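You operate a simulated robot arm through the tools that you are given. There is no shell and no other tool. Be economical: measure what you need, move in short steps, check, and stop when the job is done.

The job below is to be done with a simulated two-armed robot. You get a single attempt, and the scene is never put back.

JOB
Turn the meter knob to 3. Turn the black dial to 9 m. Shut the upper green drawer. Put the tin on the shelf on the green drawer cabinet away on the shelf of the tall table. Open the right drawer, fetch the ball bearing from the top of the long table and set it in the inside of the right drawer and shut the drawer again. Put the green block marked "No 52" from the top of the long table on the lower wall shelf. Take the strap roll on the top of the long table and put it away on the top shelf of the shelf unit. Open the cream bin front. The order is free.

It is judged by the outcome, as a careful person would: the job done as asked, and still so three seconds after it is handed in. It fails if anything else is knocked over, pushed out of place, dropped, spilled or broken.

ROBOT AND FRAMES
Two 7-joint arms with two-finger parallel grippers on one trunk, on a base that drives. Base frame: it is fixed to the floor where the robot stands at the start and does not move with it; the origin is under the middle of the robot, x ahead of it, y to its left, z up. Readings come in cm, degrees, newtons and seconds.
The left shoulder is at the start at [7, 17.7, 114.5], the right one opposite. With the tool pointing down near the work surface each hand reaches from about 10 to 60 cm from the robot's upright axis, wherever it stands, measured 20 degrees to its own side. Places, roughly: ball bearing (6x6x2 cm) [260, -510, 80]; black dial [30, 180, 60]; cream bin front [-170, -420, 30]; green block [250, -525, 75]; inside of the right drawer [450, -330, 70]; lower wall shelf (184x19 cm) [480, -260, 130]; meter knob [60, 0, 80]; right drawer [440, -330, 80]; shelf of the tall table [-210, -330, 20]; strap roll (6x6x4 cm) [200, -520, 80]; tin (8x8x6 cm) [-210, 50, 50]; top shelf of the shelf unit [370, 230, 150]; upper green drawer [-200, 80, 30]. Payload 3.43 kg a hand.
The tool frame of a hand sits at the grasp point between the pads (the TCP): z along the fingers, y along the line on which they close. The tips reach 3 cm beyond it. The gripper opens to 9.4 cm. The fingers are 2.8 cm wide and 1 cm thick; the gripper's body (5 by 9.6 cm) begins 5.5 cm behind the TCP.
Orientation is told as [roll, pitch, yaw] about the base's x, y, z axes, in that order, counted from this pose: with the fingers straight down and closing along the base's y, the tool's x points along the base's -x, its y along +y and its z along -z.

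CONTROLS
- The arms move only by the tool drive_tool. It takes "left_moves", "right_moves" or both (then of equal length, played together; a hand with none holds still); each is a list of rows, each an object (a shift or turn left out is 0, a gripper value left out holds the last) with "xyz": the shift along the base's x, y, z in cm, a list of three; "delta_rot": the turn, a rotation vector about the base's x, y, z in degrees, a list of three; "hand": the finger opening in cm, from 0 to 9.4. In form: [{"xyz": [x, y, z], "delta_rot": [wx, wy, wz], "hand": hand}, ...]. A call has 1 to 10 rows; each row shifts and turns the commanded pose from where the row before left it. Rows are played at 5 a second. More than 5 cm and 8.6 degrees between two rows, or a gripper value outside its range, and nothing of the call is played. A pose out of reach is approached as far as the arm can. The call stops where the force on the tool passes 40 N (or 10 N more than at its start, if that is more) or the arm is blocked; 0.2 s more then pass. The fingers move at their own pace (about 15.3 cm/s each) and stop on an object; they squeeze with about 25 N. The grip force told is the motor's: it shows also when the fingers shut on nothing. Time passes only in rows, and 0.2 s behind the last, so rows that do not move let the fingers close. The reply holds the time, the measured pose of the TCP, the force on the tool along the base axes, the opening and the grip force, in the units named above and with some noise, with the torque about the TCP (base axes, N m) and any sound that the robot's microphone picked up.
- Cameras (640 x 400 px; columns grow to the right, rows downward): "scene" is now at [13.27, 1.88, 145.32]; the picture's right is [0.21, -0.98, 0.00], its down [-0.65, -0.14, -0.75] and it looks along [0.73, 0.16, -0.67] (base axes); focal length 291 px, centre (320, 200). "left" rides on the left gripper at [7.6, -1.4, -10.3] in its tool frame; the picture's right is [0.18, 0.98, 0.00], its down [-0.75, 0.14, -0.64] and it looks along [-0.63, 0.12, 0.77] (tool axes); focal length 243 px, centre (320, 200). "right" rides on the right gripper at [7.6, 1.4, -10.3] in its tool frame; the picture's right is [-0.18, 0.98, 0.00], its down [-0.75, -0.14, -0.64] and it looks along [-0.63, -0.12, 0.77] (tool axes); focal length 243 px, centre (320, 200). There is no depth. A picture from a camera that has moved, and an enlarged one, comes with that camera's place and axes in the base frame and with its lens.
- snapshot(camera): a new picture of that camera. It takes no simulated time.
- raise_lower(by): slides the trunk up (or, below 0, down) by that many cm; the arms and the scene camera ride with it, the base frame stays. It gives what a move gives, with no picture.
- drive_base(legs): drives the robot by 1 to 6 legs, each [ahead, turn to the left] in cm and degrees, along the robot's own axes; the way and the turn of a leg run together, so that a leg with both is an arc; at most 150 cm and 180 degrees a leg. The arms and the cameras ride along, it lands a little off, and it stops where it bumps. It gives what a move gives.
- head_to(pan, tilt): turns the head with the scene camera to pan (to the left, within 86 degrees either way) and tilt (down, from -29 to 69), counted from straight ahead of the robot. It gives what a move gives.
- enlarge(camera, box): a new picture of the part [left, top, right, bottom] of that camera's present view, enlarged. It takes no simulated time.
- finish_job(): hands the job in; it is judged then, once.

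Work in short steps. Places have to be worked out from the pictures, the camera data and where the tool is seen: move nearer, look again, correct. Check each grasp and each placing, and mend what went wrong. You have 207 turns and 194 pictures in all, those below and enlarged ones among them. Open the grippers and draw the arms clear of the work before you hand the job in, unless the task says otherwise; then end with one line.

The tools are called after ">>>" by a JSON object that holds its "fn" and its "kwargs". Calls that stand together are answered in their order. drive_tool: Moves the arms, as the interface text tells. Its arguments: {"type":"object","properties":{"left_moves":{"type":"array","items":{"type":"object","properties":{"xyz":{"type":"array","items":{"type":"number"}},"delta_rot":{"type":"array","items":{"type":"number"}},"hand":{"type":"number"}}}},"right_moves":{"type":"array","items":{"type":"object","properties":{"xyz":{"type":"array","items":{"type":"number"}},"delta_rot":{"type":"array","items":{"type":"number"}},"hand":{"type":"number"}}}}},"required":[]} The other tools are called the same way: raise_lower (by) slides the trunk up or down; drive_base (legs) drives the base; head_to (pan, tilt) turns the head that bears the scene camera; snapshot (camera) takes a picture; enlarge (camera, box) takes an enlarged picture of a part of a camera's view; finish_job () hands the job in.

At the start:

```text
time: 0.0
left_ee_pos: [48.55, 24.64, 114.22]
left_tcp_rot: [0.0, -0.1, 0.1]
left_ft_force: [0.1, -0.5, -0.1]
left_ft_torque: [0.0, 0.0, -0.03]
left_finger_gap: 9.42
left_grasp_force: 0.1
right_ee_pos: [46.63, -14.72, 110.6]
right_tcp_rot: [0.0, 0.0, 0.0]
right_ft_force: [-0.3, 1.0, 0.1]
right_ft_torque: [-0.01, 0.02, -0.01]
right_finger_gap: 9.39
right_grasp_force: 0.1
trunk travel left (down, up): [-72.5, 11.5]
robot x, y, heading: [-0.07, 0.15, 0.0]
head pan, tilt: [12.2, 41.7]
```

scene: 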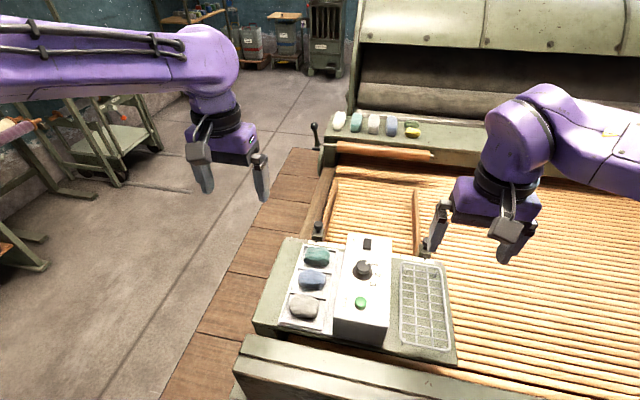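
right: 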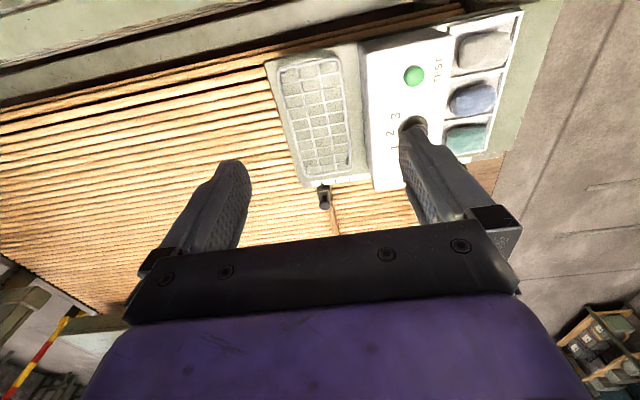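
left: 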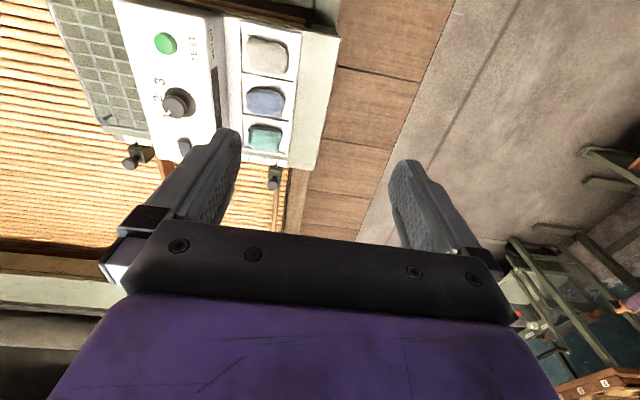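

I'll start with the meter knob, and look at it more closely first.

>>> {"fn": "enlarge", "kwargs": {"camera": "scene", "box": [300, 220, 460, 360]}}

>>> {"fn": "enlarge", "kwargs": {"camera": "left", "box": [100, 10, 260, 150]}}

```text
2.86 times, centred on (380, 290) of scene
camera zoom: at [13.27, 1.88, 145.32], right [0.21, -0.98, 0.0], down [-0.65, -0.14, -0.75], along [0.73, 0.16, -0.67], focal length 832 px, centre (149, -57)
```

zoom: 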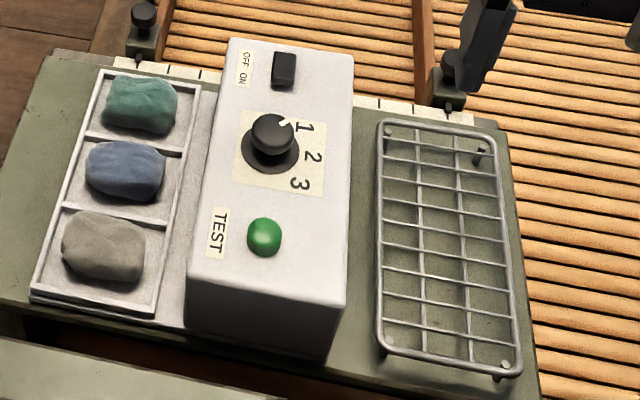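

```text
2.86 times, centred on (180, 80) of left
camera zoom: at [40.94, 23.22, 124.47], right [-0.19, 0.98, 0.0], down [0.75, 0.14, 0.64], along [0.63, 0.12, -0.77], focal length 693 px, centre (720, 543)
```

zoom: 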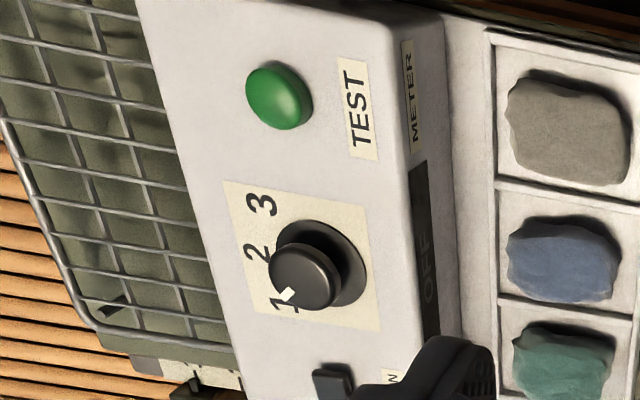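

The knob is at about [60.3, 0.5, 80], pointing at 1. The 3 lies 90° clockwise seen from above. I'll bring the right hand above it with a +45° yaw.

>>> {"fn": "drive_tool", "kwargs": {"right_moves": [{"xyz": [2.3, 2.5, -3.1], "delta_rot": [0, 0, 7.5]}, {"xyz": [2.3, 2.5, -3.1], "delta_rot": [0, 0, 7.5]}, {"xyz": [2.3, 2.5, -3.1], "delta_rot": [0, 0, 7.5]}, {"xyz": [2.3, 2.5, -3.1], "delta_rot": [0, 0, 7.5]}, {"xyz": [2.3, 2.5, -3.1], "delta_rot": [0, 0, 7.5]}, {"xyz": [2.2, 2.6, -3.1], "delta_rot": [0, 0, 7.5], "hand": 7}, {"xyz": [0, 0, 0]}]}}

>>> {"fn": "snapshot", "kwargs": {"camera": "scene"}}

>>> {"fn": "snapshot", "kwargs": {"camera": "right"}}

>>> {"fn": "enlarge", "kwargs": {"camera": "left", "box": [60, 0, 300, 160]}}

```text
time: 1.6
left_ee_pos: [48.57, 24.68, 114.3]
left_tcp_rot: [-0.1, 0.0, 0.1]
left_ft_force: [0.3, 0.1, -0.2]
left_ft_torque: [0.0, 0.03, 0.02]
left_finger_gap: 9.43
left_grasp_force: 0.1
right_ee_pos: [52.8, -7.81, 101.99]
right_tcp_rot: [-0.1, -0.3, 20.3]
right_ft_force: [0.2, 0.2, -0.2]
right_ft_torque: [-0.01, 0.01, 0.01]
right_finger_gap: 7.01
right_grasp_force: 0.0
right hand out of reach, approached as far as the arm can: row 3, 4, 5, 6
trunk travel left (down, up): [-72.5, 11.5]
robot x, y, heading: [-0.09, -0.03, -0.1]
head pan, tilt: [12.2, 41.7]
```

```text
188 pictures are left
camera scene: at [13.26, 1.86, 145.33], right [0.21, -0.98, 0.0], down [-0.65, -0.14, -0.75], along [0.73, 0.16, -0.67], focal length 291 px, centre (320, 200)
```

scene: 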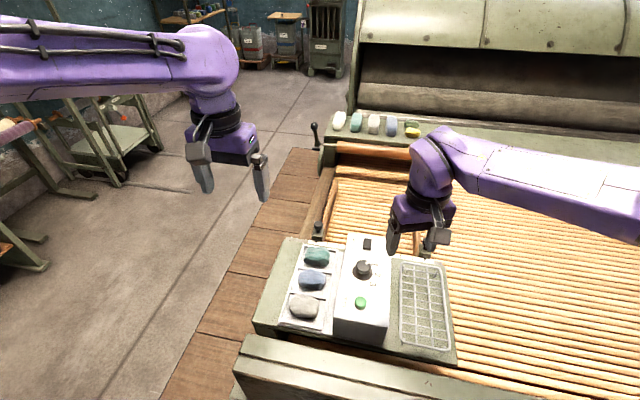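

```text
187 pictures are left
camera right: at [45.04, -9.13, 112.29], right [-0.17, 0.99, 0.0], down [0.75, 0.13, 0.65], along [0.64, 0.11, -0.76], focal length 243 px, centre (320, 200)
```

right: 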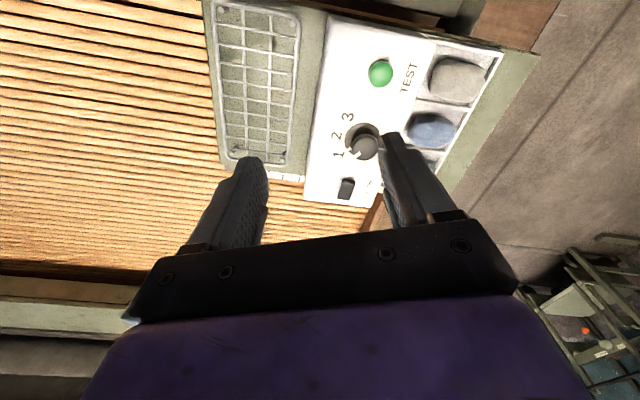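

```text
2.50 times, centred on (180, 80) of left
camera zoom: at [40.93, 23.21, 124.48], right [-0.19, 0.98, 0.0], down [0.75, 0.14, 0.64], along [0.63, 0.12, -0.77], focal length 606 px, centre (670, 500)
```

zoom: 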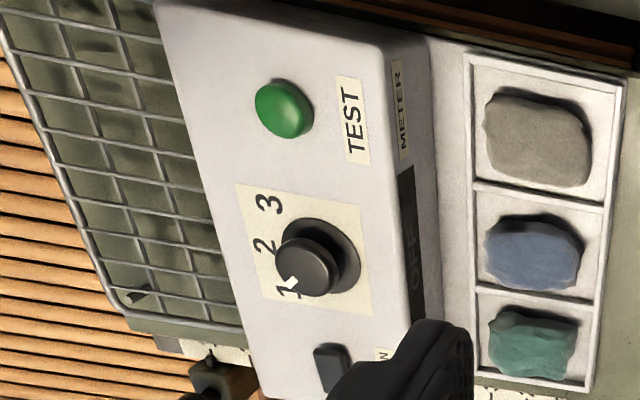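

The right hand ran out of reach, so I need the robot nearer. I'll look down at the gap to the machine first.

>>> {"fn": "head_to", "kwargs": {"pan": 0, "tilt": 69}}

>>> {"fn": "snapshot", "kwargs": {"camera": "scene"}}

```text
time: 2.5
left_ee_pos: [48.63, 24.58, 114.29]
left_tcp_rot: [0.0, -0.1, 0.1]
left_ft_force: [0.0, 0.4, -0.8]
left_ft_torque: [0.0, -0.04, 0.0]
left_finger_gap: 9.36
left_grasp_force: 0.0
right_ee_pos: [52.74, -7.79, 102.07]
right_tcp_rot: [0.0, -0.3, 20.3]
right_ft_force: [0.2, 0.1, 0.9]
right_ft_torque: [0.03, -0.01, -0.02]
right_finger_gap: 7.02
right_grasp_force: 0.0
trunk travel left (down, up): [-72.5, 11.5]
robot x, y, heading: [-0.07, -0.18, 0.1]
head pan, tilt: [0.0, 68.8]
```

```text
185 pictures are left
camera scene: at [10.68, 0.11, 141.96], right [0.0, -1.0, 0.0], down [-0.93, 0.0, -0.36], along [0.36, 0.0, -0.93], focal length 291 px, centre (320, 200)
```

scene: 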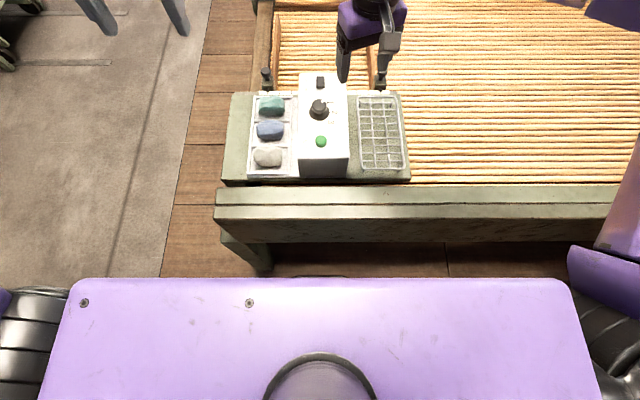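

Turning toward the knob's other side will bring the right shoulder nearer, so I turn 20° to the left.

>>> {"fn": "drive_base", "kwargs": {"legs": [[0, 20]]}}

>>> {"fn": "head_to", "kwargs": {"pan": -15, "tilt": 55}}

>>> {"fn": "snapshot", "kwargs": {"camera": "scene"}}

```text
time: 4.0
left_ee_pos: [37.25, 39.76, 114.34]
left_tcp_rot: [0.0, -0.1, 20.0]
left_ft_force: [0.6, -0.2, -0.4]
left_ft_torque: [-0.02, 0.02, -0.02]
left_finger_gap: 9.4
left_grasp_force: 0.0
right_ee_pos: [52.29, 10.71, 102.16]
right_tcp_rot: [0.0, -0.3, 40.3]
right_ft_force: [-0.5, -0.3, -0.8]
right_ft_torque: [-0.04, 0.01, 0.0]
right_finger_gap: 6.97
right_grasp_force: 0.1
trunk travel left (down, up): [-72.5, 11.5]
robot x, y, heading: [-0.33, -0.11, 20.0]
head pan, tilt: [0.0, 68.8]
```

```text
time: 4.8
left_ee_pos: [37.27, 39.87, 114.22]
left_tcp_rot: [0.0, -0.1, 20.1]
left_ft_force: [-0.6, 0.3, 0.3]
left_ft_torque: [-0.01, 0.01, 0.0]
left_finger_gap: 9.39
left_grasp_force: 0.0
right_ee_pos: [52.21, 10.71, 102.08]
right_tcp_rot: [0.1, -0.3, 40.3]
right_ft_force: [-0.3, 0.1, -0.7]
right_ft_torque: [0.02, 0.01, 0.0]
right_finger_gap: 7.0
right_grasp_force: 0.0
trunk travel left (down, up): [-72.5, 11.5]
robot x, y, heading: [0.35, -0.21, 20.1]
head pan, tilt: [-15.0, 55.0]
```

```text
184 pictures are left
camera scene: at [11.93, 2.51, 143.5], right [0.09, -1.0, 0.0], down [-0.82, -0.07, -0.57], along [0.57, 0.05, -0.82], focal length 291 px, centre (320, 200)
```

scene: 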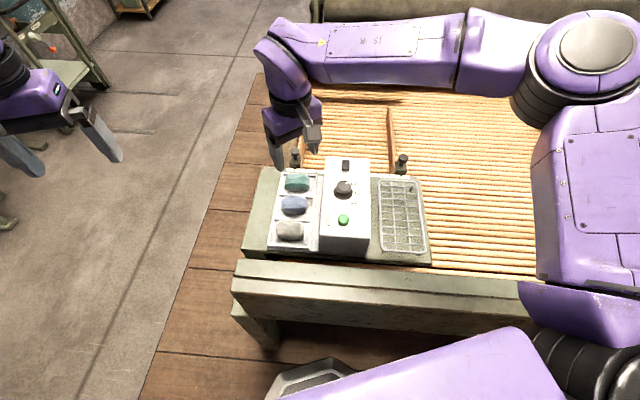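

Now I move the hand in over the knob at height 92.

>>> {"fn": "drive_tool", "kwargs": {"right_moves": [{"xyz": [2.0, -2.55, -2], "delta_rot": [0, 0, 1.2]}, {"xyz": [2.0, -2.55, -2], "delta_rot": [0, 0, 1.2]}, {"xyz": [2.0, -2.55, -2], "delta_rot": [0, 0, 1.2]}, {"xyz": [2.0, -2.55, -2], "delta_rot": [0, 0, 1.2]}, {"xyz": [0, 0, 0]}]}}

>>> {"fn": "snapshot", "kwargs": {"camera": "right"}}

>>> {"fn": "enlarge", "kwargs": {"camera": "scene", "box": [240, 90, 440, 260]}}

```text
time: 6.0
left_ee_pos: [37.32, 39.83, 114.22]
left_tcp_rot: [-0.1, 0.0, 20.2]
left_ft_force: [-0.4, 1.2, -0.8]
left_ft_torque: [-0.01, 0.0, 0.02]
left_finger_gap: 9.41
left_grasp_force: 0.0
right_ee_pos: [52.34, 10.77, 102.19]
right_tcp_rot: [0.0, -0.3, 40.3]
right_ft_force: [0.2, -0.2, 0.5]
right_ft_torque: [-0.02, 0.04, -0.02]
right_finger_gap: 7.01
right_grasp_force: 0.0
right hand out of reach, approached as far as the arm can: row 1, 2, 3, 4
trunk travel left (down, up): [-72.5, 11.5]
robot x, y, heading: [0.15, 0.48, 20.1]
head pan, tilt: [-15.0, 55.0]
```

```text
183 pictures are left
camera right: at [45.45, 6.88, 112.28], right [-0.5, 0.87, 0.0], down [0.66, 0.38, 0.65], along [0.56, 0.32, -0.76], focal length 243 px, centre (320, 200)
```

right: 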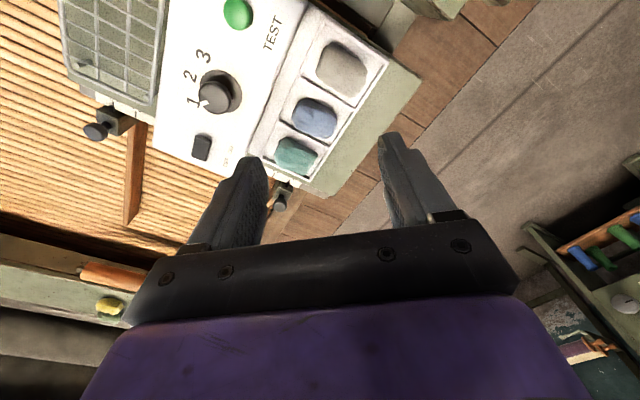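

```text
2.35 times, centred on (340, 175) of scene
camera zoom: at [11.96, 2.46, 143.5], right [0.09, -1.0, 0.0], down [-0.82, -0.07, -0.57], along [0.57, 0.05, -0.82], focal length 685 px, centre (273, 259)
```

zoom: 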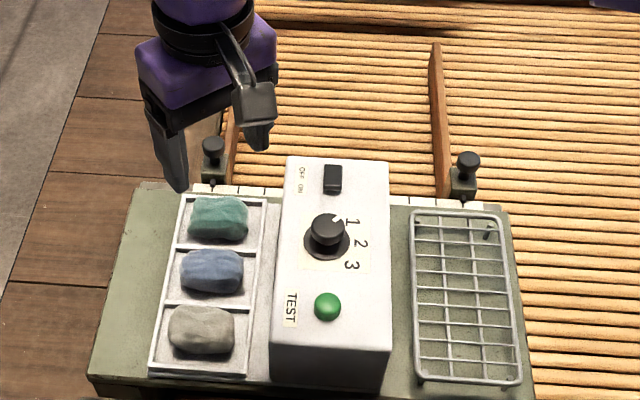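

The hand didn't move at all, so I'll probe with one small move to see where its command stands.

>>> {"fn": "drive_tool", "kwargs": {"right_moves": [{"xyz": [-2, -2, 0]}, {"xyz": [0, 0, 0]}]}}

```text
time: 6.6
left_ee_pos: [37.28, 39.82, 114.16]
left_tcp_rot: [0.0, 0.0, 20.1]
left_ft_force: [-0.9, 0.7, 0.1]
left_ft_torque: [0.02, -0.01, -0.03]
left_finger_gap: 9.43
left_grasp_force: 0.0
right_ee_pos: [50.26, 8.81, 102.04]
right_tcp_rot: [-0.1, -0.4, 41.4]
right_ft_force: [-0.8, -0.3, -1.2]
right_ft_torque: [-0.01, -0.02, 0.0]
right_finger_gap: 7.01
right_grasp_force: 0.1
trunk travel left (down, up): [-72.5, 11.5]
robot x, y, heading: [0.29, -0.21, 20.2]
head pan, tilt: [-15.0, 55.0]
```

The command now follows the measured pose. I'll step it −y and down toward the knob at the present yaw.

>>> {"fn": "drive_tool", "kwargs": {"right_moves": [{"xyz": [2, -2.8, -2]}, {"xyz": [2, -2.8, -2]}, {"xyz": [3, -2.8, -2]}, {"xyz": [3, 0, -2]}, {"xyz": [0, 0, 0]}]}}

```text
time: 7.8
left_ee_pos: [37.29, 39.8, 114.24]
left_tcp_rot: [0.0, -0.1, 20.1]
left_ft_force: [0.3, 0.4, -0.3]
left_ft_torque: [-0.01, 0.02, 0.0]
left_finger_gap: 9.41
left_grasp_force: 0.1
right_ee_pos: [52.29, 5.99, 100.02]
right_tcp_rot: [-0.1, -0.3, 41.5]
right_ft_force: [0.5, -0.2, 1.1]
right_ft_torque: [0.0, -0.04, -0.01]
right_finger_gap: 7.0
right_grasp_force: 0.1
right hand out of reach, approached as far as the arm can: row 2, 3, 4
trunk travel left (down, up): [-72.5, 11.5]
robot x, y, heading: [0.19, 0.15, 19.8]
head pan, tilt: [-15.0, 55.0]
```

I'll test whether it's height or yaw that limits reach by going straight down 10 cm. There's open space there above the tray.

>>> {"fn": "drive_tool", "kwargs": {"right_moves": [{"xyz": [0, 0, -4]}, {"xyz": [0, -2, -4]}, {"xyz": [0, -3, 0]}, {"xyz": [3, 0, 0]}, {"xyz": [3, 0, 0]}, {"xyz": [0, 0, 0]}]}}

```text
time: 9.2
left_ee_pos: [37.33, 39.81, 114.32]
left_tcp_rot: [-0.1, 0.0, 20.2]
left_ft_force: [0.2, -1.1, -0.1]
left_ft_torque: [0.04, 0.0, -0.01]
left_finger_gap: 9.39
left_grasp_force: 0.0
right_ee_pos: [54.33, 0.89, 92.17]
right_tcp_rot: [0.0, -0.3, 41.6]
right_ft_force: [0.4, -0.9, 0.3]
right_ft_torque: [0.01, 0.01, -0.01]
right_finger_gap: 7.02
right_grasp_force: 0.0
right hand out of reach, approached as far as the arm can: row 4, 5
trunk travel left (down, up): [-72.5, 11.5]
robot x, y, heading: [-0.09, -0.02, 19.9]
head pan, tilt: [-15.0, 55.0]
```

Reach ends about 6 cm short. There's clearance ahead of the base, so I'll drive forward 6 cm with the hand safely above the knob.

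>>> {"fn": "drive_base", "kwargs": {"legs": [[6, 0]]}}

>>> {"fn": "snapshot", "kwargs": {"camera": "right"}}

>>> {"fn": "snapshot", "kwargs": {"camera": "scene"}}

```text
time: 10.1
left_ee_pos: [42.09, 41.63, 114.69]
left_tcp_rot: [0.0, -0.6, 20.1]
left_ft_force: [-0.4, -0.5, -0.3]
left_ft_torque: [0.04, -0.03, -0.01]
left_finger_gap: 9.4
left_grasp_force: 0.0
right_ee_pos: [59.18, 2.71, 92.55]
right_tcp_rot: [-0.1, -0.7, 41.5]
right_ft_force: [-0.3, -0.1, 1.0]
right_ft_torque: [0.02, -0.02, -0.01]
right_finger_gap: 7.0
right_grasp_force: 0.1
trunk travel left (down, up): [-72.5, 11.5]
robot x, y, heading: [5.52, 1.93, 20.2]
head pan, tilt: [-15.0, 55.0]
```

```text
181 pictures are left
camera right: at [52.42, -1.28, 102.62], right [-0.51, 0.86, 0.0], down [0.65, 0.39, 0.65], along [0.56, 0.33, -0.76], focal length 243 px, centre (320, 200)
```

right: 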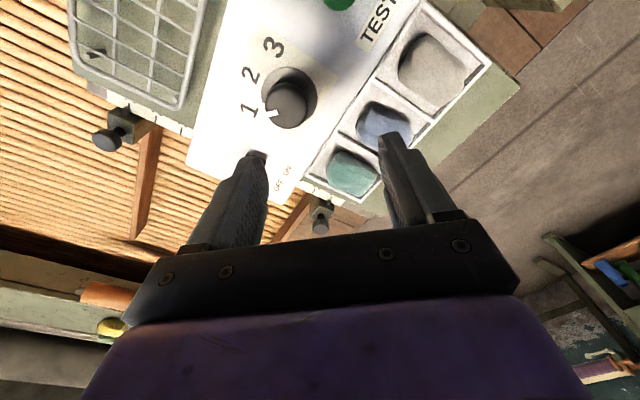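

```text
180 pictures are left
camera scene: at [16.59, 4.14, 143.6], right [0.09, -1.0, 0.0], down [-0.81, -0.07, -0.58], along [0.58, 0.05, -0.82], focal length 291 px, centre (320, 200)
```

scene: 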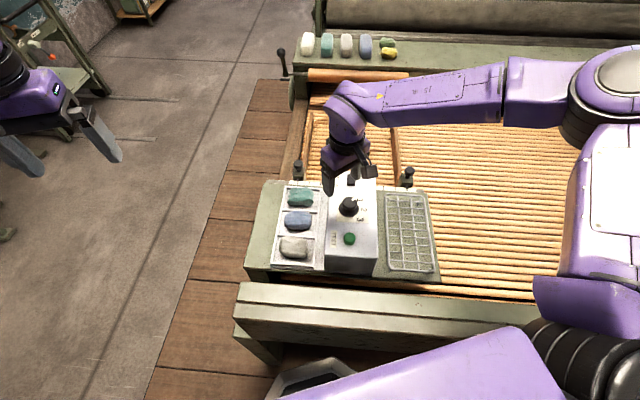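

Knob centre is about [60.4, 0.3]. I'll align over it and descend to z 86 to check.

>>> {"fn": "drive_tool", "kwargs": {"right_moves": [{"xyz": [0.6, -1.2, 0], "delta_rot": [0, 0, 2]}, {"xyz": [0.6, -1.2, -2], "delta_rot": [0, 0, 2]}, {"xyz": [0, 0, -4.5]}, {"xyz": [0, 0, 0]}]}}

>>> {"fn": "snapshot", "kwargs": {"camera": "right"}}

>>> {"fn": "enlarge", "kwargs": {"camera": "scene", "box": [270, 120, 430, 260]}}

```text
time: 11.1
left_ee_pos: [42.6, 41.76, 114.42]
left_tcp_rot: [0.0, -0.2, 20.1]
left_ft_force: [-0.3, -0.7, 0.1]
left_ft_torque: [0.0, -0.01, 0.02]
left_finger_gap: 9.42
left_grasp_force: 0.1
right_ee_pos: [59.73, 2.98, 87.74]
right_tcp_rot: [-0.1, -0.4, 41.4]
right_ft_force: [-0.3, -0.1, 0.3]
right_ft_torque: [0.0, -0.02, 0.01]
right_finger_gap: 6.98
right_grasp_force: 0.1
right hand out of reach, approached as far as the arm can: row 1, 2
trunk travel left (down, up): [-72.5, 11.5]
robot x, y, heading: [5.08, 2.09, 20.0]
head pan, tilt: [-15.0, 55.0]
```

```text
179 pictures are left
camera right: at [52.94, -1.07, 97.84], right [-0.51, 0.86, 0.0], down [0.65, 0.39, 0.65], along [0.56, 0.33, -0.76], focal length 243 px, centre (320, 200)
```

right: 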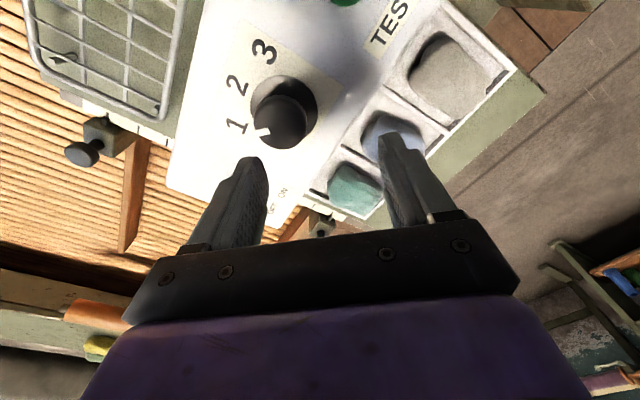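

```text
2.86 times, centred on (350, 190) of scene
camera zoom: at [17.35, 4.43, 143.52], right [0.09, -1.0, 0.0], down [-0.82, -0.07, -0.57], along [0.57, 0.05, -0.82], focal length 832 px, centre (234, 229)
```

zoom: 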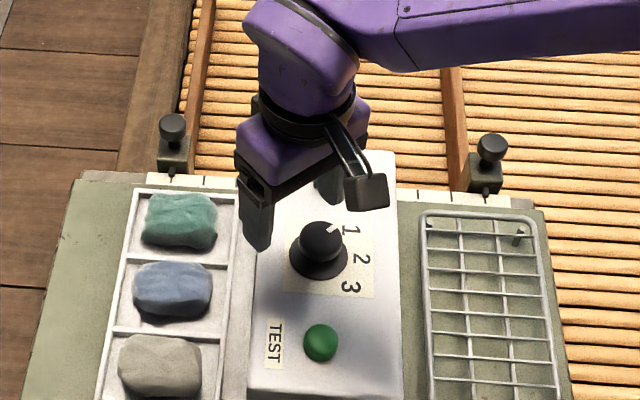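

The extra yaw seems to be what it refuses. I'll shift without rotation.

>>> {"fn": "drive_tool", "kwargs": {"right_moves": [{"xyz": [0, -1.4, 0]}, {"xyz": [0.4, -1.3, 0]}, {"xyz": [0.4, 0, 0]}, {"xyz": [0, 0, 0]}]}}

```text
time: 12.1
left_ee_pos: [42.85, 41.89, 114.32]
left_tcp_rot: [0.0, 0.0, 20.1]
left_ft_force: [0.2, -0.4, 1.0]
left_ft_torque: [0.02, -0.02, -0.01]
left_finger_gap: 9.4
left_grasp_force: 0.2
right_ee_pos: [60.65, 0.24, 87.64]
right_tcp_rot: [0.0, -0.3, 41.5]
right_ft_force: [0.6, 0.4, 0.6]
right_ft_torque: [-0.05, -0.01, -0.05]
right_finger_gap: 7.01
right_grasp_force: 0.0
trunk travel left (down, up): [-72.5, 11.5]
robot x, y, heading: [5.38, 2.2, 19.9]
head pan, tilt: [-15.0, 55.0]
```

Aligned on the knob. I descend to z 82 and check visually before gripping.

>>> {"fn": "drive_tool", "kwargs": {"right_moves": [{"xyz": [0, 0, -2.8]}, {"xyz": [0, 0, -2.4]}, {"xyz": [0, 0, 0]}]}}

>>> {"fn": "snapshot", "kwargs": {"camera": "right"}}

>>> {"fn": "enlarge", "kwargs": {"camera": "scene", "box": [270, 120, 430, 260]}}

```text
time: 12.9
left_ee_pos: [42.8, 41.83, 114.2]
left_tcp_rot: [0.0, -0.2, 20.1]
left_ft_force: [-0.7, 0.3, -0.5]
left_ft_torque: [0.02, -0.01, -0.01]
left_finger_gap: 9.39
left_grasp_force: 0.0
right_ee_pos: [60.51, 0.2, 82.33]
right_tcp_rot: [0.0, -0.3, 41.5]
right_ft_force: [0.5, 0.1, -0.1]
right_ft_torque: [0.0, -0.01, -0.01]
right_finger_gap: 6.99
right_grasp_force: 0.0
trunk travel left (down, up): [-72.5, 11.5]
robot x, y, heading: [5.6, 1.99, 20.3]
head pan, tilt: [-15.0, 55.0]
```

```text
177 pictures are left
camera right: at [53.75, -3.77, 92.55], right [-0.51, 0.86, 0.0], down [0.65, 0.39, 0.65], along [0.55, 0.33, -0.76], focal length 243 px, centre (320, 200)
```

right: 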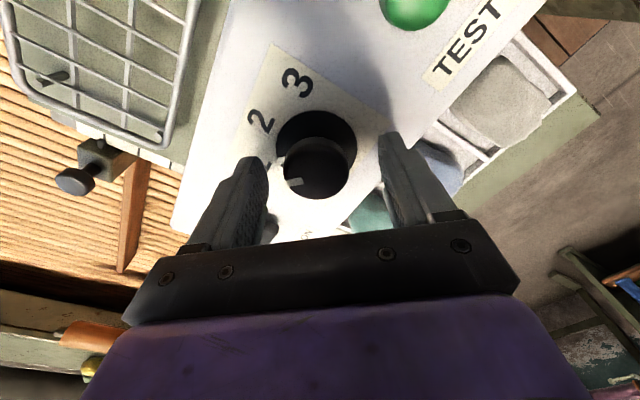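

```text
2.86 times, centred on (350, 190) of scene
camera zoom: at [17.48, 4.48, 143.51], right [0.09, -1.0, 0.0], down [-0.82, -0.07, -0.57], along [0.57, 0.05, -0.82], focal length 832 px, centre (234, 229)
```

zoom: 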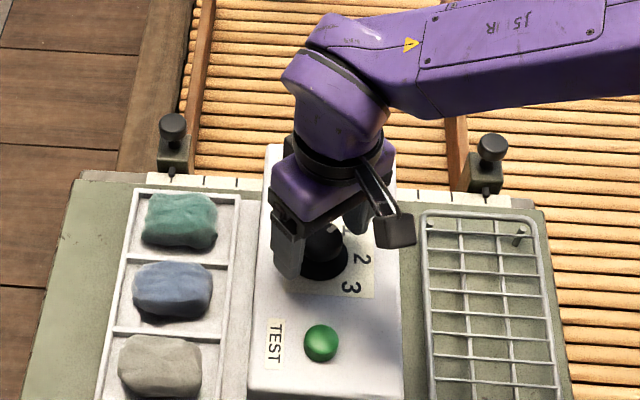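

The knob is centred between the pads. I'll grip it and turn clockwise in steps.

>>> {"fn": "drive_tool", "kwargs": {"right_moves": [{"hand": 3}, {"hand": 3}, {"hand": 3, "delta_rot": [0, 0, -8]}, {"delta_rot": [0, 0, -8]}, {"delta_rot": [0, 0, -8]}, {"xyz": [0, 0, 0]}]}}

>>> {"fn": "snapshot", "kwargs": {"camera": "right"}}

```text
time: 14.3
left_ee_pos: [42.77, 41.77, 114.35]
left_tcp_rot: [0.1, -0.1, 20.1]
left_ft_force: [0.0, 0.1, 0.0]
left_ft_torque: [0.0, 0.0, 0.03]
left_finger_gap: 9.4
left_grasp_force: 0.1
right_ee_pos: [60.66, 0.08, 82.33]
right_tcp_rot: [0.1, -0.3, 17.4]
right_ft_force: [6.8, -8.2, 1.4]
right_ft_torque: [0.02, -1.16, -0.06]
right_finger_gap: 3.92
right_grasp_force: 44.4
trunk travel left (down, up): [-72.5, 11.5]
robot x, y, heading: [5.53, 2.08, 20.2]
head pan, tilt: [-15.0, 55.0]
```

```text
175 pictures are left
camera right: at [52.85, -0.8, 92.53], right [-0.12, 0.99, 0.0], down [0.76, 0.09, 0.65], along [0.64, 0.08, -0.76], focal length 243 px, centre (320, 200)
```

right: 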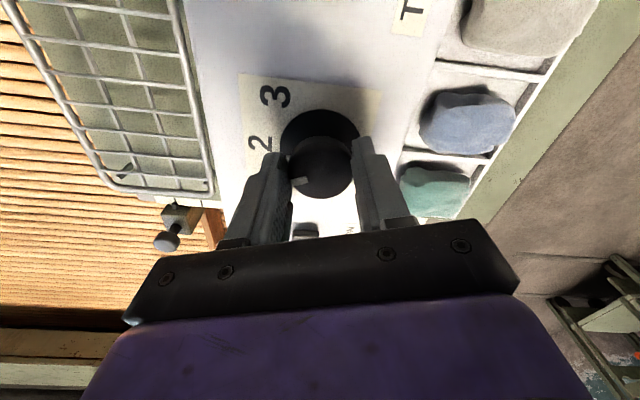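

The knob turns with the hand. Continuing by another 66°.

>>> {"fn": "drive_tool", "kwargs": {"right_moves": [{"delta_rot": [0, 0, -8.25]}, {"delta_rot": [0, 0, -8.25]}, {"delta_rot": [0, 0, -8.25]}, {"delta_rot": [0, 0, -8.25]}, {"delta_rot": [0, 0, -8.25]}, {"delta_rot": [0, 0, -8.25]}, {"delta_rot": [0, 0, -8.25]}, {"delta_rot": [0, 0, -8.25]}, {"xyz": [0, 0, 0]}]}}

>>> {"fn": "snapshot", "kwargs": {"camera": "right"}}

```text
time: 16.3
left_ee_pos: [43.06, 42.09, 114.19]
left_tcp_rot: [-0.1, 0.1, 20.1]
left_ft_force: [0.1, -0.5, 0.4]
left_ft_torque: [-0.01, 0.03, 0.01]
left_finger_gap: 9.43
left_grasp_force: 0.2
right_ee_pos: [60.81, 0.55, 82.44]
right_tcp_rot: [-0.1, -0.3, -48.5]
right_ft_force: [9.9, 19.2, -1.9]
right_ft_torque: [1.45, 0.02, 0.05]
right_finger_gap: 3.96
right_grasp_force: 45.5
trunk travel left (down, up): [-72.5, 11.5]
robot x, y, heading: [5.52, 1.91, 20.0]
head pan, tilt: [-15.0, 55.0]
```

```text
174 pictures are left
camera right: at [56.68, 7.2, 92.53], right [0.86, 0.51, 0.0], down [0.39, -0.65, 0.65], along [0.33, -0.55, -0.76], focal length 243 px, centre (320, 200)
```

right: 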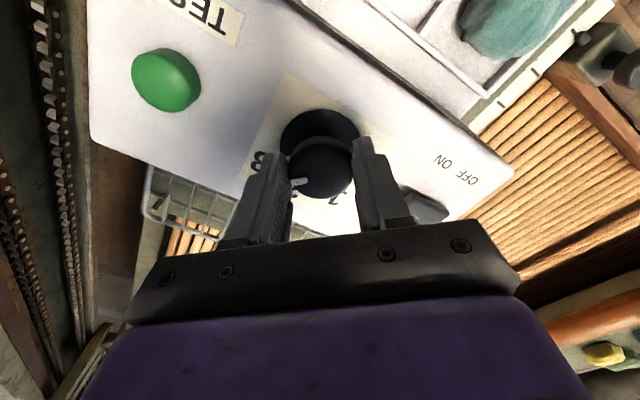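

Turned 90°. I release, rise straight up and check the pointer.

>>> {"fn": "drive_tool", "kwargs": {"right_moves": [{"hand": 7}, {"hand": 7}, {"xyz": [0, 0, 4]}, {"xyz": [0, 0, 5]}, {"xyz": [-1, 3, 5]}, {"xyz": [0, 0, 0]}]}}

>>> {"fn": "enlarge", "kwargs": {"camera": "right", "box": [200, 60, 440, 220]}}

>>> {"fn": "enlarge", "kwargs": {"camera": "scene", "box": [270, 120, 430, 260]}}

```text
refused: row 5 steps farther than a row can; nothing moved
```

```text
2.50 times, centred on (320, 140) of right
camera zoom: at [56.68, 7.2, 92.53], right [0.86, 0.51, 0.0], down [0.39, -0.65, 0.65], along [0.33, -0.55, -0.76], focal length 606 px, centre (320, 350)
```

zoom: 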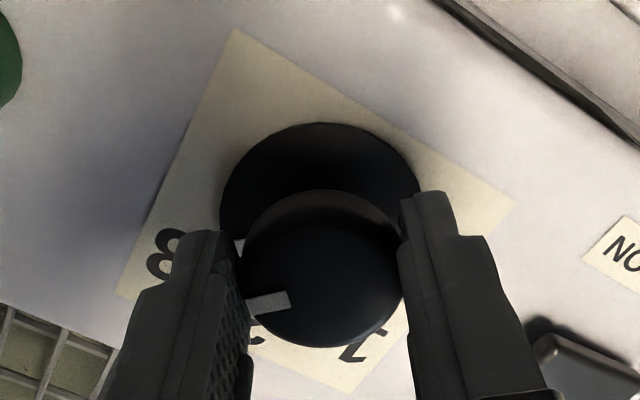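

```text
2.86 times, centred on (350, 190) of scene
camera zoom: at [17.79, 4.85, 143.47], right [0.09, -1.0, 0.0], down [-0.82, -0.07, -0.57], along [0.57, 0.05, -0.82], focal length 832 px, centre (234, 229)
```

zoom: 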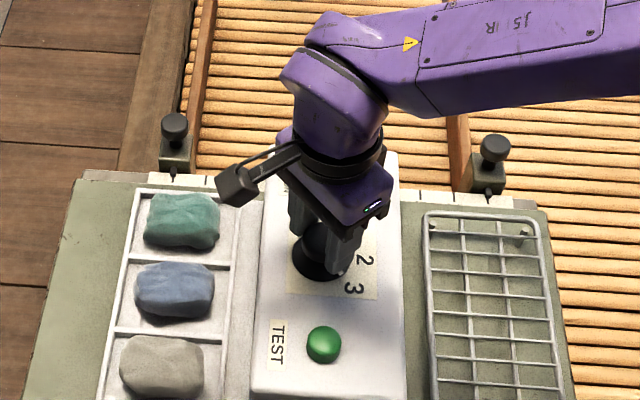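

A row was too long, so nothing moved. I'll release and lift with shorter steps.

>>> {"fn": "drive_tool", "kwargs": {"right_moves": [{"hand": 7}, {"hand": 7}, {"xyz": [0, 0, 4]}, {"xyz": [0, 0, 4.8]}, {"xyz": [0, 0, 4.8]}, {"xyz": [0, -4, 2]}, {"xyz": [0, -4, 2]}, {"xyz": [0, -4, 0]}, {"xyz": [0, 0, 0]}]}}

>>> {"fn": "enlarge", "kwargs": {"camera": "scene", "box": [270, 120, 430, 260]}}

```text
time: 18.3
left_ee_pos: [42.79, 41.96, 114.29]
left_tcp_rot: [0.0, -0.1, 20.1]
left_ft_force: [-0.1, 0.5, 0.6]
left_ft_torque: [-0.03, 0.01, -0.03]
left_finger_gap: 9.4
left_grasp_force: 0.1
right_ee_pos: [60.52, -11.87, 99.92]
right_tcp_rot: [-0.1, -0.3, -48.4]
right_ft_force: [-0.9, 0.3, 0.0]
right_ft_torque: [-0.01, -0.02, 0.01]
right_finger_gap: 7.0
right_grasp_force: 0.0
trunk travel left (down, up): [-72.5, 11.5]
robot x, y, heading: [5.45, 2.14, 20.3]
head pan, tilt: [-15.0, 55.0]
```

```text
2.86 times, centred on (350, 190) of scene
camera zoom: at [17.56, 4.52, 143.5], right [0.09, -1.0, 0.0], down [-0.82, -0.07, -0.57], along [0.57, 0.05, -0.82], focal length 832 px, centre (234, 229)
```

zoom: 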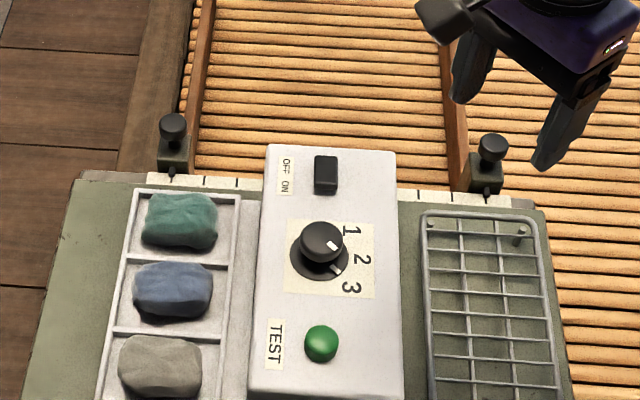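

There seem to be two ticks, so I'll zoom in further.

>>> {"fn": "enlarge", "kwargs": {"camera": "scene", "box": [325, 185, 375, 225]}}

>>> {"fn": "snapshot", "kwargs": {"camera": "right"}}

```text
10.00 times, centred on (350, 205) of scene
camera zoom: at [17.56, 4.52, 143.5], right [0.09, -1.0, 0.0], down [-0.82, -0.07, -0.57], along [0.57, 0.05, -0.82], focal length 2913 px, centre (20, 150)
```

zoom: 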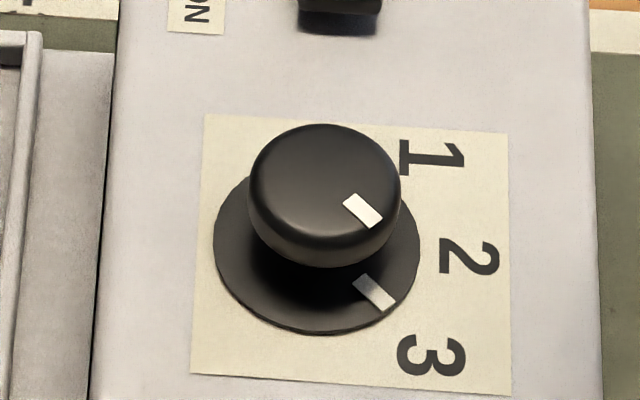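

```text
169 pictures are left
camera right: at [56.55, -5.09, 110.08], right [0.86, 0.51, 0.0], down [0.39, -0.65, 0.65], along [0.33, -0.55, -0.76], focal length 243 px, centre (320, 200)
```

right: 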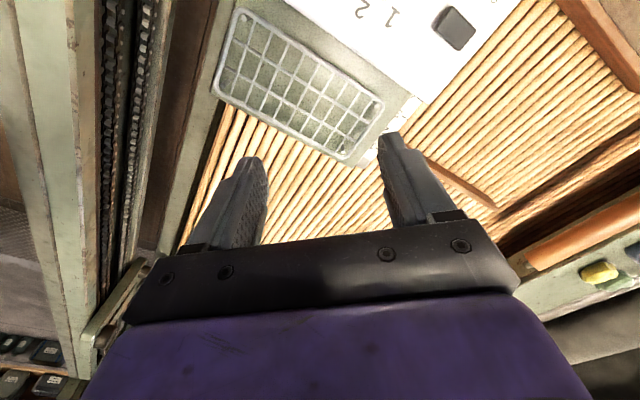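

The pointer sits at about 37° and the "3" at about 45°, so it needs ~8° more. I'll go back with yaw −40, regrip and turn 9°.

>>> {"fn": "drive_tool", "kwargs": {"right_moves": [{"xyz": [0, 4, 0], "delta_rot": [0, 0, 4]}, {"xyz": [0, 4, -2], "delta_rot": [0, 0, 4]}, {"xyz": [0, 4.1, -2]}, {"xyz": [0, 0, -4.8]}, {"xyz": [0, 0, -4.8]}, {"xyz": [0, 0, -4]}, {"hand": 3}, {"hand": 3}, {"delta_rot": [0, 0, -4.5]}, {"delta_rot": [0, 0, -4.5]}]}}

>>> {"fn": "drive_tool", "kwargs": {"right_moves": [{"hand": 7}, {"hand": 7}, {"xyz": [0, 0, 4]}, {"xyz": [0, 0, 4.8]}, {"xyz": [0, 0, 4.8]}, {"xyz": [0, -4, 2]}, {"xyz": [0, -4, 2]}, {"xyz": [0, -4, 0]}, {"xyz": [0, 0, 0]}]}}

>>> {"fn": "enlarge", "kwargs": {"camera": "scene", "box": [325, 185, 375, 225]}}

```text
time: 20.5
left_ee_pos: [42.98, 42.12, 114.29]
left_tcp_rot: [-0.1, 0.1, 20.1]
left_ft_force: [0.0, -0.7, 1.1]
left_ft_torque: [0.0, 0.0, -0.02]
left_finger_gap: 9.41
left_grasp_force: 0.1
right_ee_pos: [60.66, 0.5, 82.55]
right_tcp_rot: [0.0, -0.4, -49.4]
right_ft_force: [6.2, 13.8, 0.7]
right_ft_torque: [0.43, -0.36, 0.6]
right_finger_gap: 3.96
right_grasp_force: 45.0
trunk travel left (down, up): [-72.5, 11.5]
robot x, y, heading: [5.49, 1.9, 20.0]
head pan, tilt: [-15.0, 55.0]
```

```text
time: 22.5
left_ee_pos: [42.88, 41.9, 114.36]
left_tcp_rot: [-0.1, -0.1, 20.0]
left_ft_force: [-0.6, 0.3, 0.4]
left_ft_torque: [-0.02, -0.01, 0.01]
left_finger_gap: 9.38
left_grasp_force: 0.2
right_ee_pos: [60.64, -11.74, 99.93]
right_tcp_rot: [-0.1, -0.3, -49.5]
right_ft_force: [-0.1, -0.8, -0.2]
right_ft_torque: [-0.02, 0.05, -0.05]
right_finger_gap: 6.98
right_grasp_force: 0.0
trunk travel left (down, up): [-72.5, 11.5]
robot x, y, heading: [5.38, 1.97, 19.9]
head pan, tilt: [-15.0, 55.0]
```

```text
10.00 times, centred on (350, 205) of scene
camera zoom: at [17.56, 4.52, 143.5], right [0.09, -1.0, 0.0], down [-0.82, -0.07, -0.57], along [0.57, 0.05, -0.82], focal length 2913 px, centre (20, 150)
```

zoom: 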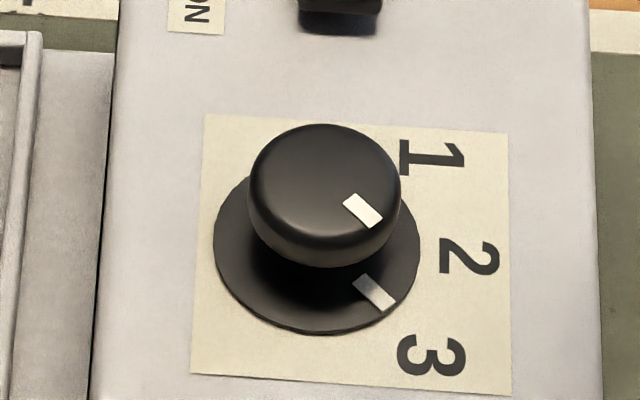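

The pointer hasn't changed, and I felt a stop, so the knob is in its end position at 3. Next I back off and look left for the black dial.

>>> {"fn": "drive_tool", "kwargs": {"right_moves": [{"xyz": [-4, -2, 2], "delta_rot": [0, 0, 8.5]}, {"xyz": [-4, -2, 2], "delta_rot": [0, 0, 8.5]}, {"xyz": [-4, -2, 2], "delta_rot": [0, 0, 8.5]}, {"xyz": [-4, 0, 2], "delta_rot": [0, 0, 8.5]}, {"xyz": [-4, 0, 0], "delta_rot": [0, 0, 8.5]}, {"xyz": [0, 0, 0], "delta_rot": [0, 0, 8.5]}, {"delta_rot": [0, 0, 8.5]}, {"delta_rot": [0, 0, 8.5]}]}}

>>> {"fn": "drive_base", "kwargs": {"legs": [[-30, 0]]}}

>>> {"fn": "head_to", "kwargs": {"pan": 60, "tilt": 30}}

>>> {"fn": "snapshot", "kwargs": {"camera": "scene"}}

```text
time: 24.3
left_ee_pos: [42.53, 41.79, 114.38]
left_tcp_rot: [0.0, -0.3, 20.1]
left_ft_force: [-1.1, -0.2, 0.9]
left_ft_torque: [0.02, -0.03, -0.01]
left_finger_gap: 9.39
left_grasp_force: 0.1
right_ee_pos: [42.12, -17.49, 109.57]
right_tcp_rot: [0.8, -2.7, 12.3]
right_ft_force: [1.0, -0.3, -8.1]
right_ft_torque: [-0.04, 0.08, 0.0]
right_finger_gap: 7.02
right_grasp_force: 0.1
right hand out of reach, approached as far as the arm can: row 5, 8
trunk travel left (down, up): [-72.5, 11.5]
robot x, y, heading: [5.5, 1.62, 20.2]
head pan, tilt: [-15.0, 55.0]
```

```text
time: 26.4
left_ee_pos: [14.45, 31.6, 114.17]
left_tcp_rot: [0.0, -0.1, 20.2]
left_ft_force: [-1.4, 0.3, 0.5]
left_ft_torque: [0.03, -0.01, 0.01]
left_finger_gap: 9.39
left_grasp_force: 0.0
right_ee_pos: [14.07, -27.86, 108.7]
right_tcp_rot: [0.4, -0.4, 12.1]
right_ft_force: [-0.4, -0.4, -0.4]
right_ft_torque: [0.01, 0.0, 0.01]
right_finger_gap: 7.0
right_grasp_force: 0.1
trunk travel left (down, up): [-72.5, 11.5]
robot x, y, heading: [-22.88, -8.08, 20.0]
head pan, tilt: [-15.0, 55.0]
```

```text
time: 27.9
left_ee_pos: [14.61, 31.56, 114.32]
left_tcp_rot: [0.1, -0.2, 20.2]
left_ft_force: [-0.5, 0.4, 0.2]
left_ft_torque: [0.0, 0.0, 0.03]
left_finger_gap: 9.36
left_grasp_force: 0.0
right_ee_pos: [14.0, -27.91, 108.83]
right_tcp_rot: [0.4, -0.4, 12.2]
right_ft_force: [-0.3, -0.2, 0.3]
right_ft_torque: [0.0, 0.01, 0.03]
right_finger_gap: 7.01
right_grasp_force: 0.1
trunk travel left (down, up): [-72.5, 11.5]
robot x, y, heading: [-22.49, -8.23, 20.3]
head pan, tilt: [60.0, 30.0]
```

```text
167 pictures are left
camera scene: at [-16.41, 2.41, 147.1], right [0.98, -0.17, 0.0], down [-0.09, -0.49, -0.87], along [0.15, 0.85, -0.5], focal length 291 px, centre (320, 200)
```

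scene: 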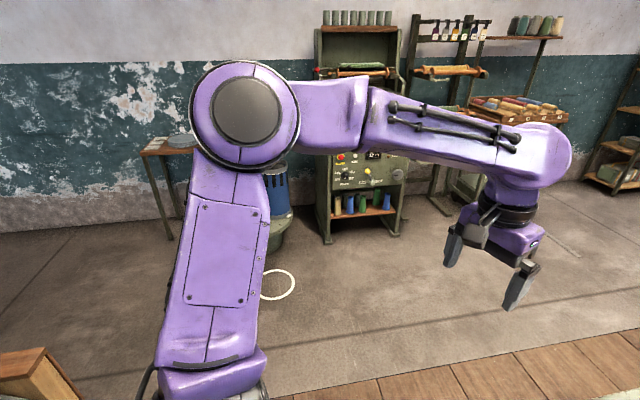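

The panel on the machine against the far wall is at the right place. I'll zoom in.

>>> {"fn": "enlarge", "kwargs": {"camera": "scene", "box": [300, 120, 430, 250]}}

>>> {"fn": "head_to", "kwargs": {"pan": 86, "tilt": 30}}

>>> {"fn": "snapshot", "kwargs": {"camera": "scene"}}

```text
3.08 times, centred on (365, 185) of scene
camera zoom: at [-16.41, 2.41, 147.1], right [0.98, -0.17, 0.0], down [-0.09, -0.49, -0.87], along [0.15, 0.85, -0.5], focal length 896 px, centre (182, 246)
```

zoom: 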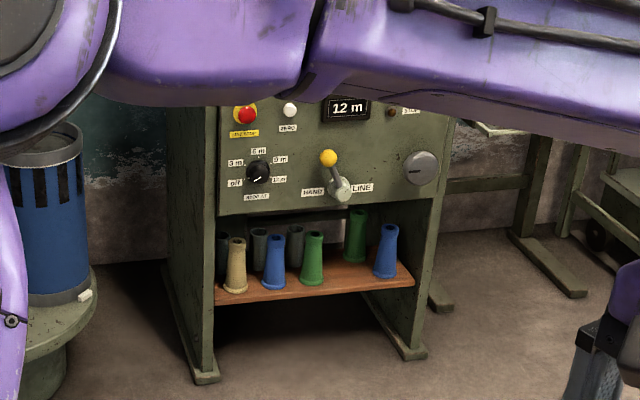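

```text
time: 28.8
left_ee_pos: [14.44, 31.5, 114.32]
left_tcp_rot: [0.0, -0.1, 20.3]
left_ft_force: [0.2, -0.2, -0.3]
left_ft_torque: [0.0, 0.01, 0.03]
left_finger_gap: 9.38
left_grasp_force: 0.1
right_ee_pos: [13.95, -27.91, 108.75]
right_tcp_rot: [0.4, -0.4, 12.3]
right_ft_force: [0.5, 0.3, -1.2]
right_ft_torque: [0.02, -0.04, 0.0]
right_finger_gap: 6.99
right_grasp_force: 0.1
trunk travel left (down, up): [-72.5, 11.5]
robot x, y, heading: [-22.74, -8.08, 19.8]
head pan, tilt: [85.9, 30.0]
```

```text
165 pictures are left
camera scene: at [-20.48, 2.19, 147.11], right [0.96, 0.28, 0.0], down [0.14, -0.48, -0.87], along [-0.24, 0.83, -0.5], focal length 291 px, centre (320, 200)
```

scene: 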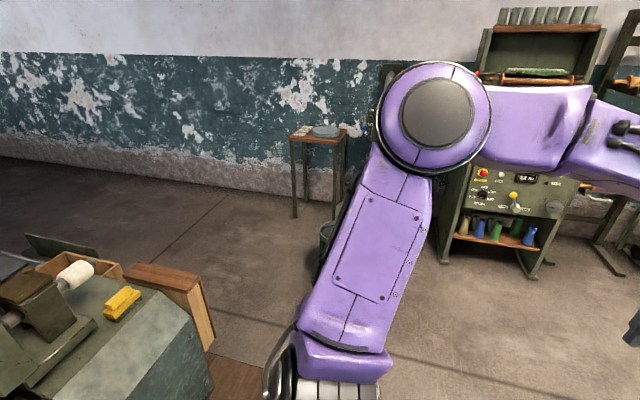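

The dial is at about [32, 181, 60] on a panel facing −y. I'll drive to roughly [14, 105] facing +y.

>>> {"fn": "drive_base", "kwargs": {"legs": [[0, 52], [118, 0], [0, 18]]}}

>>> {"fn": "head_to", "kwargs": {"pan": -10, "tilt": 45}}

>>> {"fn": "snapshot", "kwargs": {"camera": "scene"}}

```text
time: 38.1
left_ee_pos: [-11.15, 153.23, 114.31]
left_tcp_rot: [0.0, 0.0, 90.3]
left_ft_force: [0.5, 0.3, 0.7]
left_ft_torque: [0.01, -0.01, 0.02]
left_finger_gap: 9.42
left_grasp_force: 0.1
right_ee_pos: [44.53, 132.77, 108.68]
right_tcp_rot: [0.3, -0.5, 82.3]
right_ft_force: [0.0, 0.5, 0.8]
right_ft_torque: [0.01, 0.02, 0.02]
right_finger_gap: 7.01
right_grasp_force: 0.0
trunk travel left (down, up): [-72.5, 11.5]
robot x, y, heading: [13.71, 104.57, 90.3]
head pan, tilt: [85.9, 30.0]
```

```text
time: 39.8
left_ee_pos: [-11.24, 153.26, 114.38]
left_tcp_rot: [0.0, -0.1, 90.3]
left_ft_force: [-0.7, -1.0, 0.1]
left_ft_torque: [0.01, -0.02, -0.02]
left_finger_gap: 9.4
left_grasp_force: 0.0
right_ee_pos: [44.46, 132.77, 108.82]
right_tcp_rot: [0.4, -0.4, 82.4]
right_ft_force: [-0.1, -0.2, 0.4]
right_ft_torque: [0.02, -0.03, -0.01]
right_finger_gap: 7.0
right_grasp_force: 0.1
trunk travel left (down, up): [-72.5, 11.5]
robot x, y, heading: [13.54, 104.77, 90.3]
head pan, tilt: [-10.0, 45.0]
```

```text
164 pictures are left
camera scene: at [14.99, 117.91, 144.85], right [0.99, -0.17, 0.0], down [-0.12, -0.7, -0.71], along [0.12, 0.7, -0.71], focal length 291 px, centre (320, 200)
```

scene: 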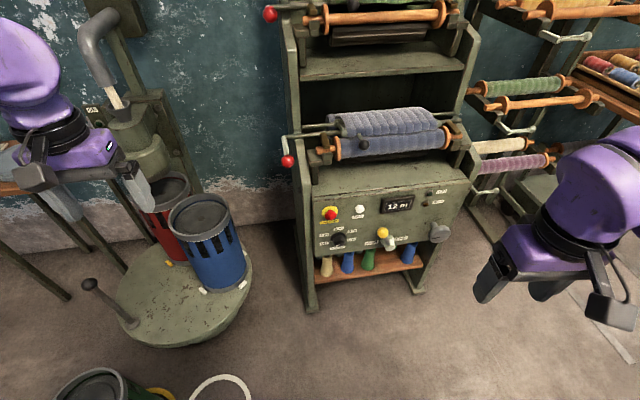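

>>> {"fn": "enlarge", "kwargs": {"camera": "scene", "box": [300, 190, 400, 270]}}

```text
5.00 times, centred on (350, 230) of scene
camera zoom: at [14.99, 117.91, 144.85], right [0.99, -0.17, 0.0], down [-0.12, -0.7, -0.71], along [0.12, 0.7, -0.71], focal length 1456 px, centre (170, 50)
```

zoom: 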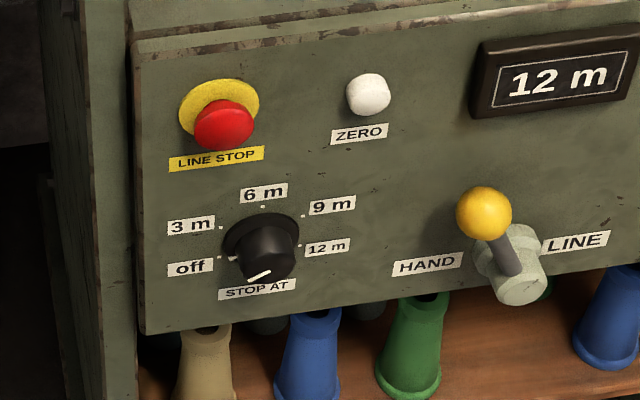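

The dial stands at about [32, 178.7, 61], pointing at "off". I'll tuck the left hand back and swing the right hand forward-pointing, before lowering the trunk.

>>> {"fn": "drive_tool", "kwargs": {"left_moves": [{"xyz": [0, -4, 0]}, {"xyz": [0, -4, 0]}, {"xyz": [0, -4, 0]}, {"xyz": [0, -4, 0]}, {"xyz": [0, -4, 0]}, {"xyz": [0, 0, 0]}, {"xyz": [0, 0, 0]}, {"xyz": [0, 0, 0]}], "right_moves": [{"delta_rot": [0, 0, 7.6], "xyz": [-1, 2, 0]}, {"delta_rot": [8.5, 0, 0], "xyz": [-1.6, 2, 0]}, {"delta_rot": [8.5, 0, 0], "xyz": [-1.6, 2, 0]}, {"delta_rot": [8.5, 0, 0], "xyz": [-1.6, 2, 0]}, {"delta_rot": [8.5, 0, 0], "xyz": [-1.6, 2, 0]}, {"delta_rot": [8.5, 0, 0], "xyz": [-1.6, 2, 0]}, {"delta_rot": [8.5, 0, 0], "xyz": [-1.6, 2, 0]}, {"delta_rot": [8.5, 0, 0], "xyz": [-1.9, 2, 0]}]}}

>>> {"fn": "drive_tool", "kwargs": {"right_moves": [{"delta_rot": [8.5, 0, 0], "xyz": [0, 2, 0]}, {"delta_rot": [8.5, 0, 0], "xyz": [0, 2, 0]}, {"delta_rot": [8.5, 0, 0], "xyz": [0, 2, 0]}, {"delta_rot": [5, 0, 0], "xyz": [0, 2, -1.5]}, {"xyz": [0, 0, 0]}]}}

```text
time: 41.6
left_ee_pos: [-11.43, 133.34, 114.27]
left_tcp_rot: [-0.1, -0.1, 90.3]
left_ft_force: [0.2, 0.0, 0.3]
left_ft_torque: [-0.01, 0.0, -0.02]
left_finger_gap: 9.39
left_grasp_force: 0.0
right_ee_pos: [30.59, 152.36, 109.63]
right_tcp_rot: [0.4, -60.1, 90.0]
right_ft_force: [0.0, -0.3, 0.4]
right_ft_torque: [0.0, -0.01, 0.0]
right_finger_gap: 7.02
right_grasp_force: 0.0
right hand out of reach, approached as far as the arm can: row 1, 2, 3, 4, 5, 6
trunk travel left (down, up): [-72.5, 11.5]
robot x, y, heading: [13.28, 104.65, 90.4]
head pan, tilt: [-10.0, 45.0]
```

```text
time: 42.8
left_ee_pos: [-11.33, 133.26, 114.34]
left_tcp_rot: [0.1, -0.1, 90.3]
left_ft_force: [0.3, -1.1, 0.1]
left_ft_torque: [0.01, -0.03, 0.02]
left_finger_gap: 9.39
left_grasp_force: 0.1
right_ee_pos: [30.62, 160.29, 108.1]
right_tcp_rot: [-176.2, -89.3, -93.6]
right_ft_force: [0.0, -0.6, -0.1]
right_ft_torque: [-0.01, 0.01, 0.02]
right_finger_gap: 7.0
right_grasp_force: 0.0
trunk travel left (down, up): [-72.5, 11.5]
robot x, y, heading: [13.9, 105.0, 90.4]
head pan, tilt: [-10.0, 45.0]
```

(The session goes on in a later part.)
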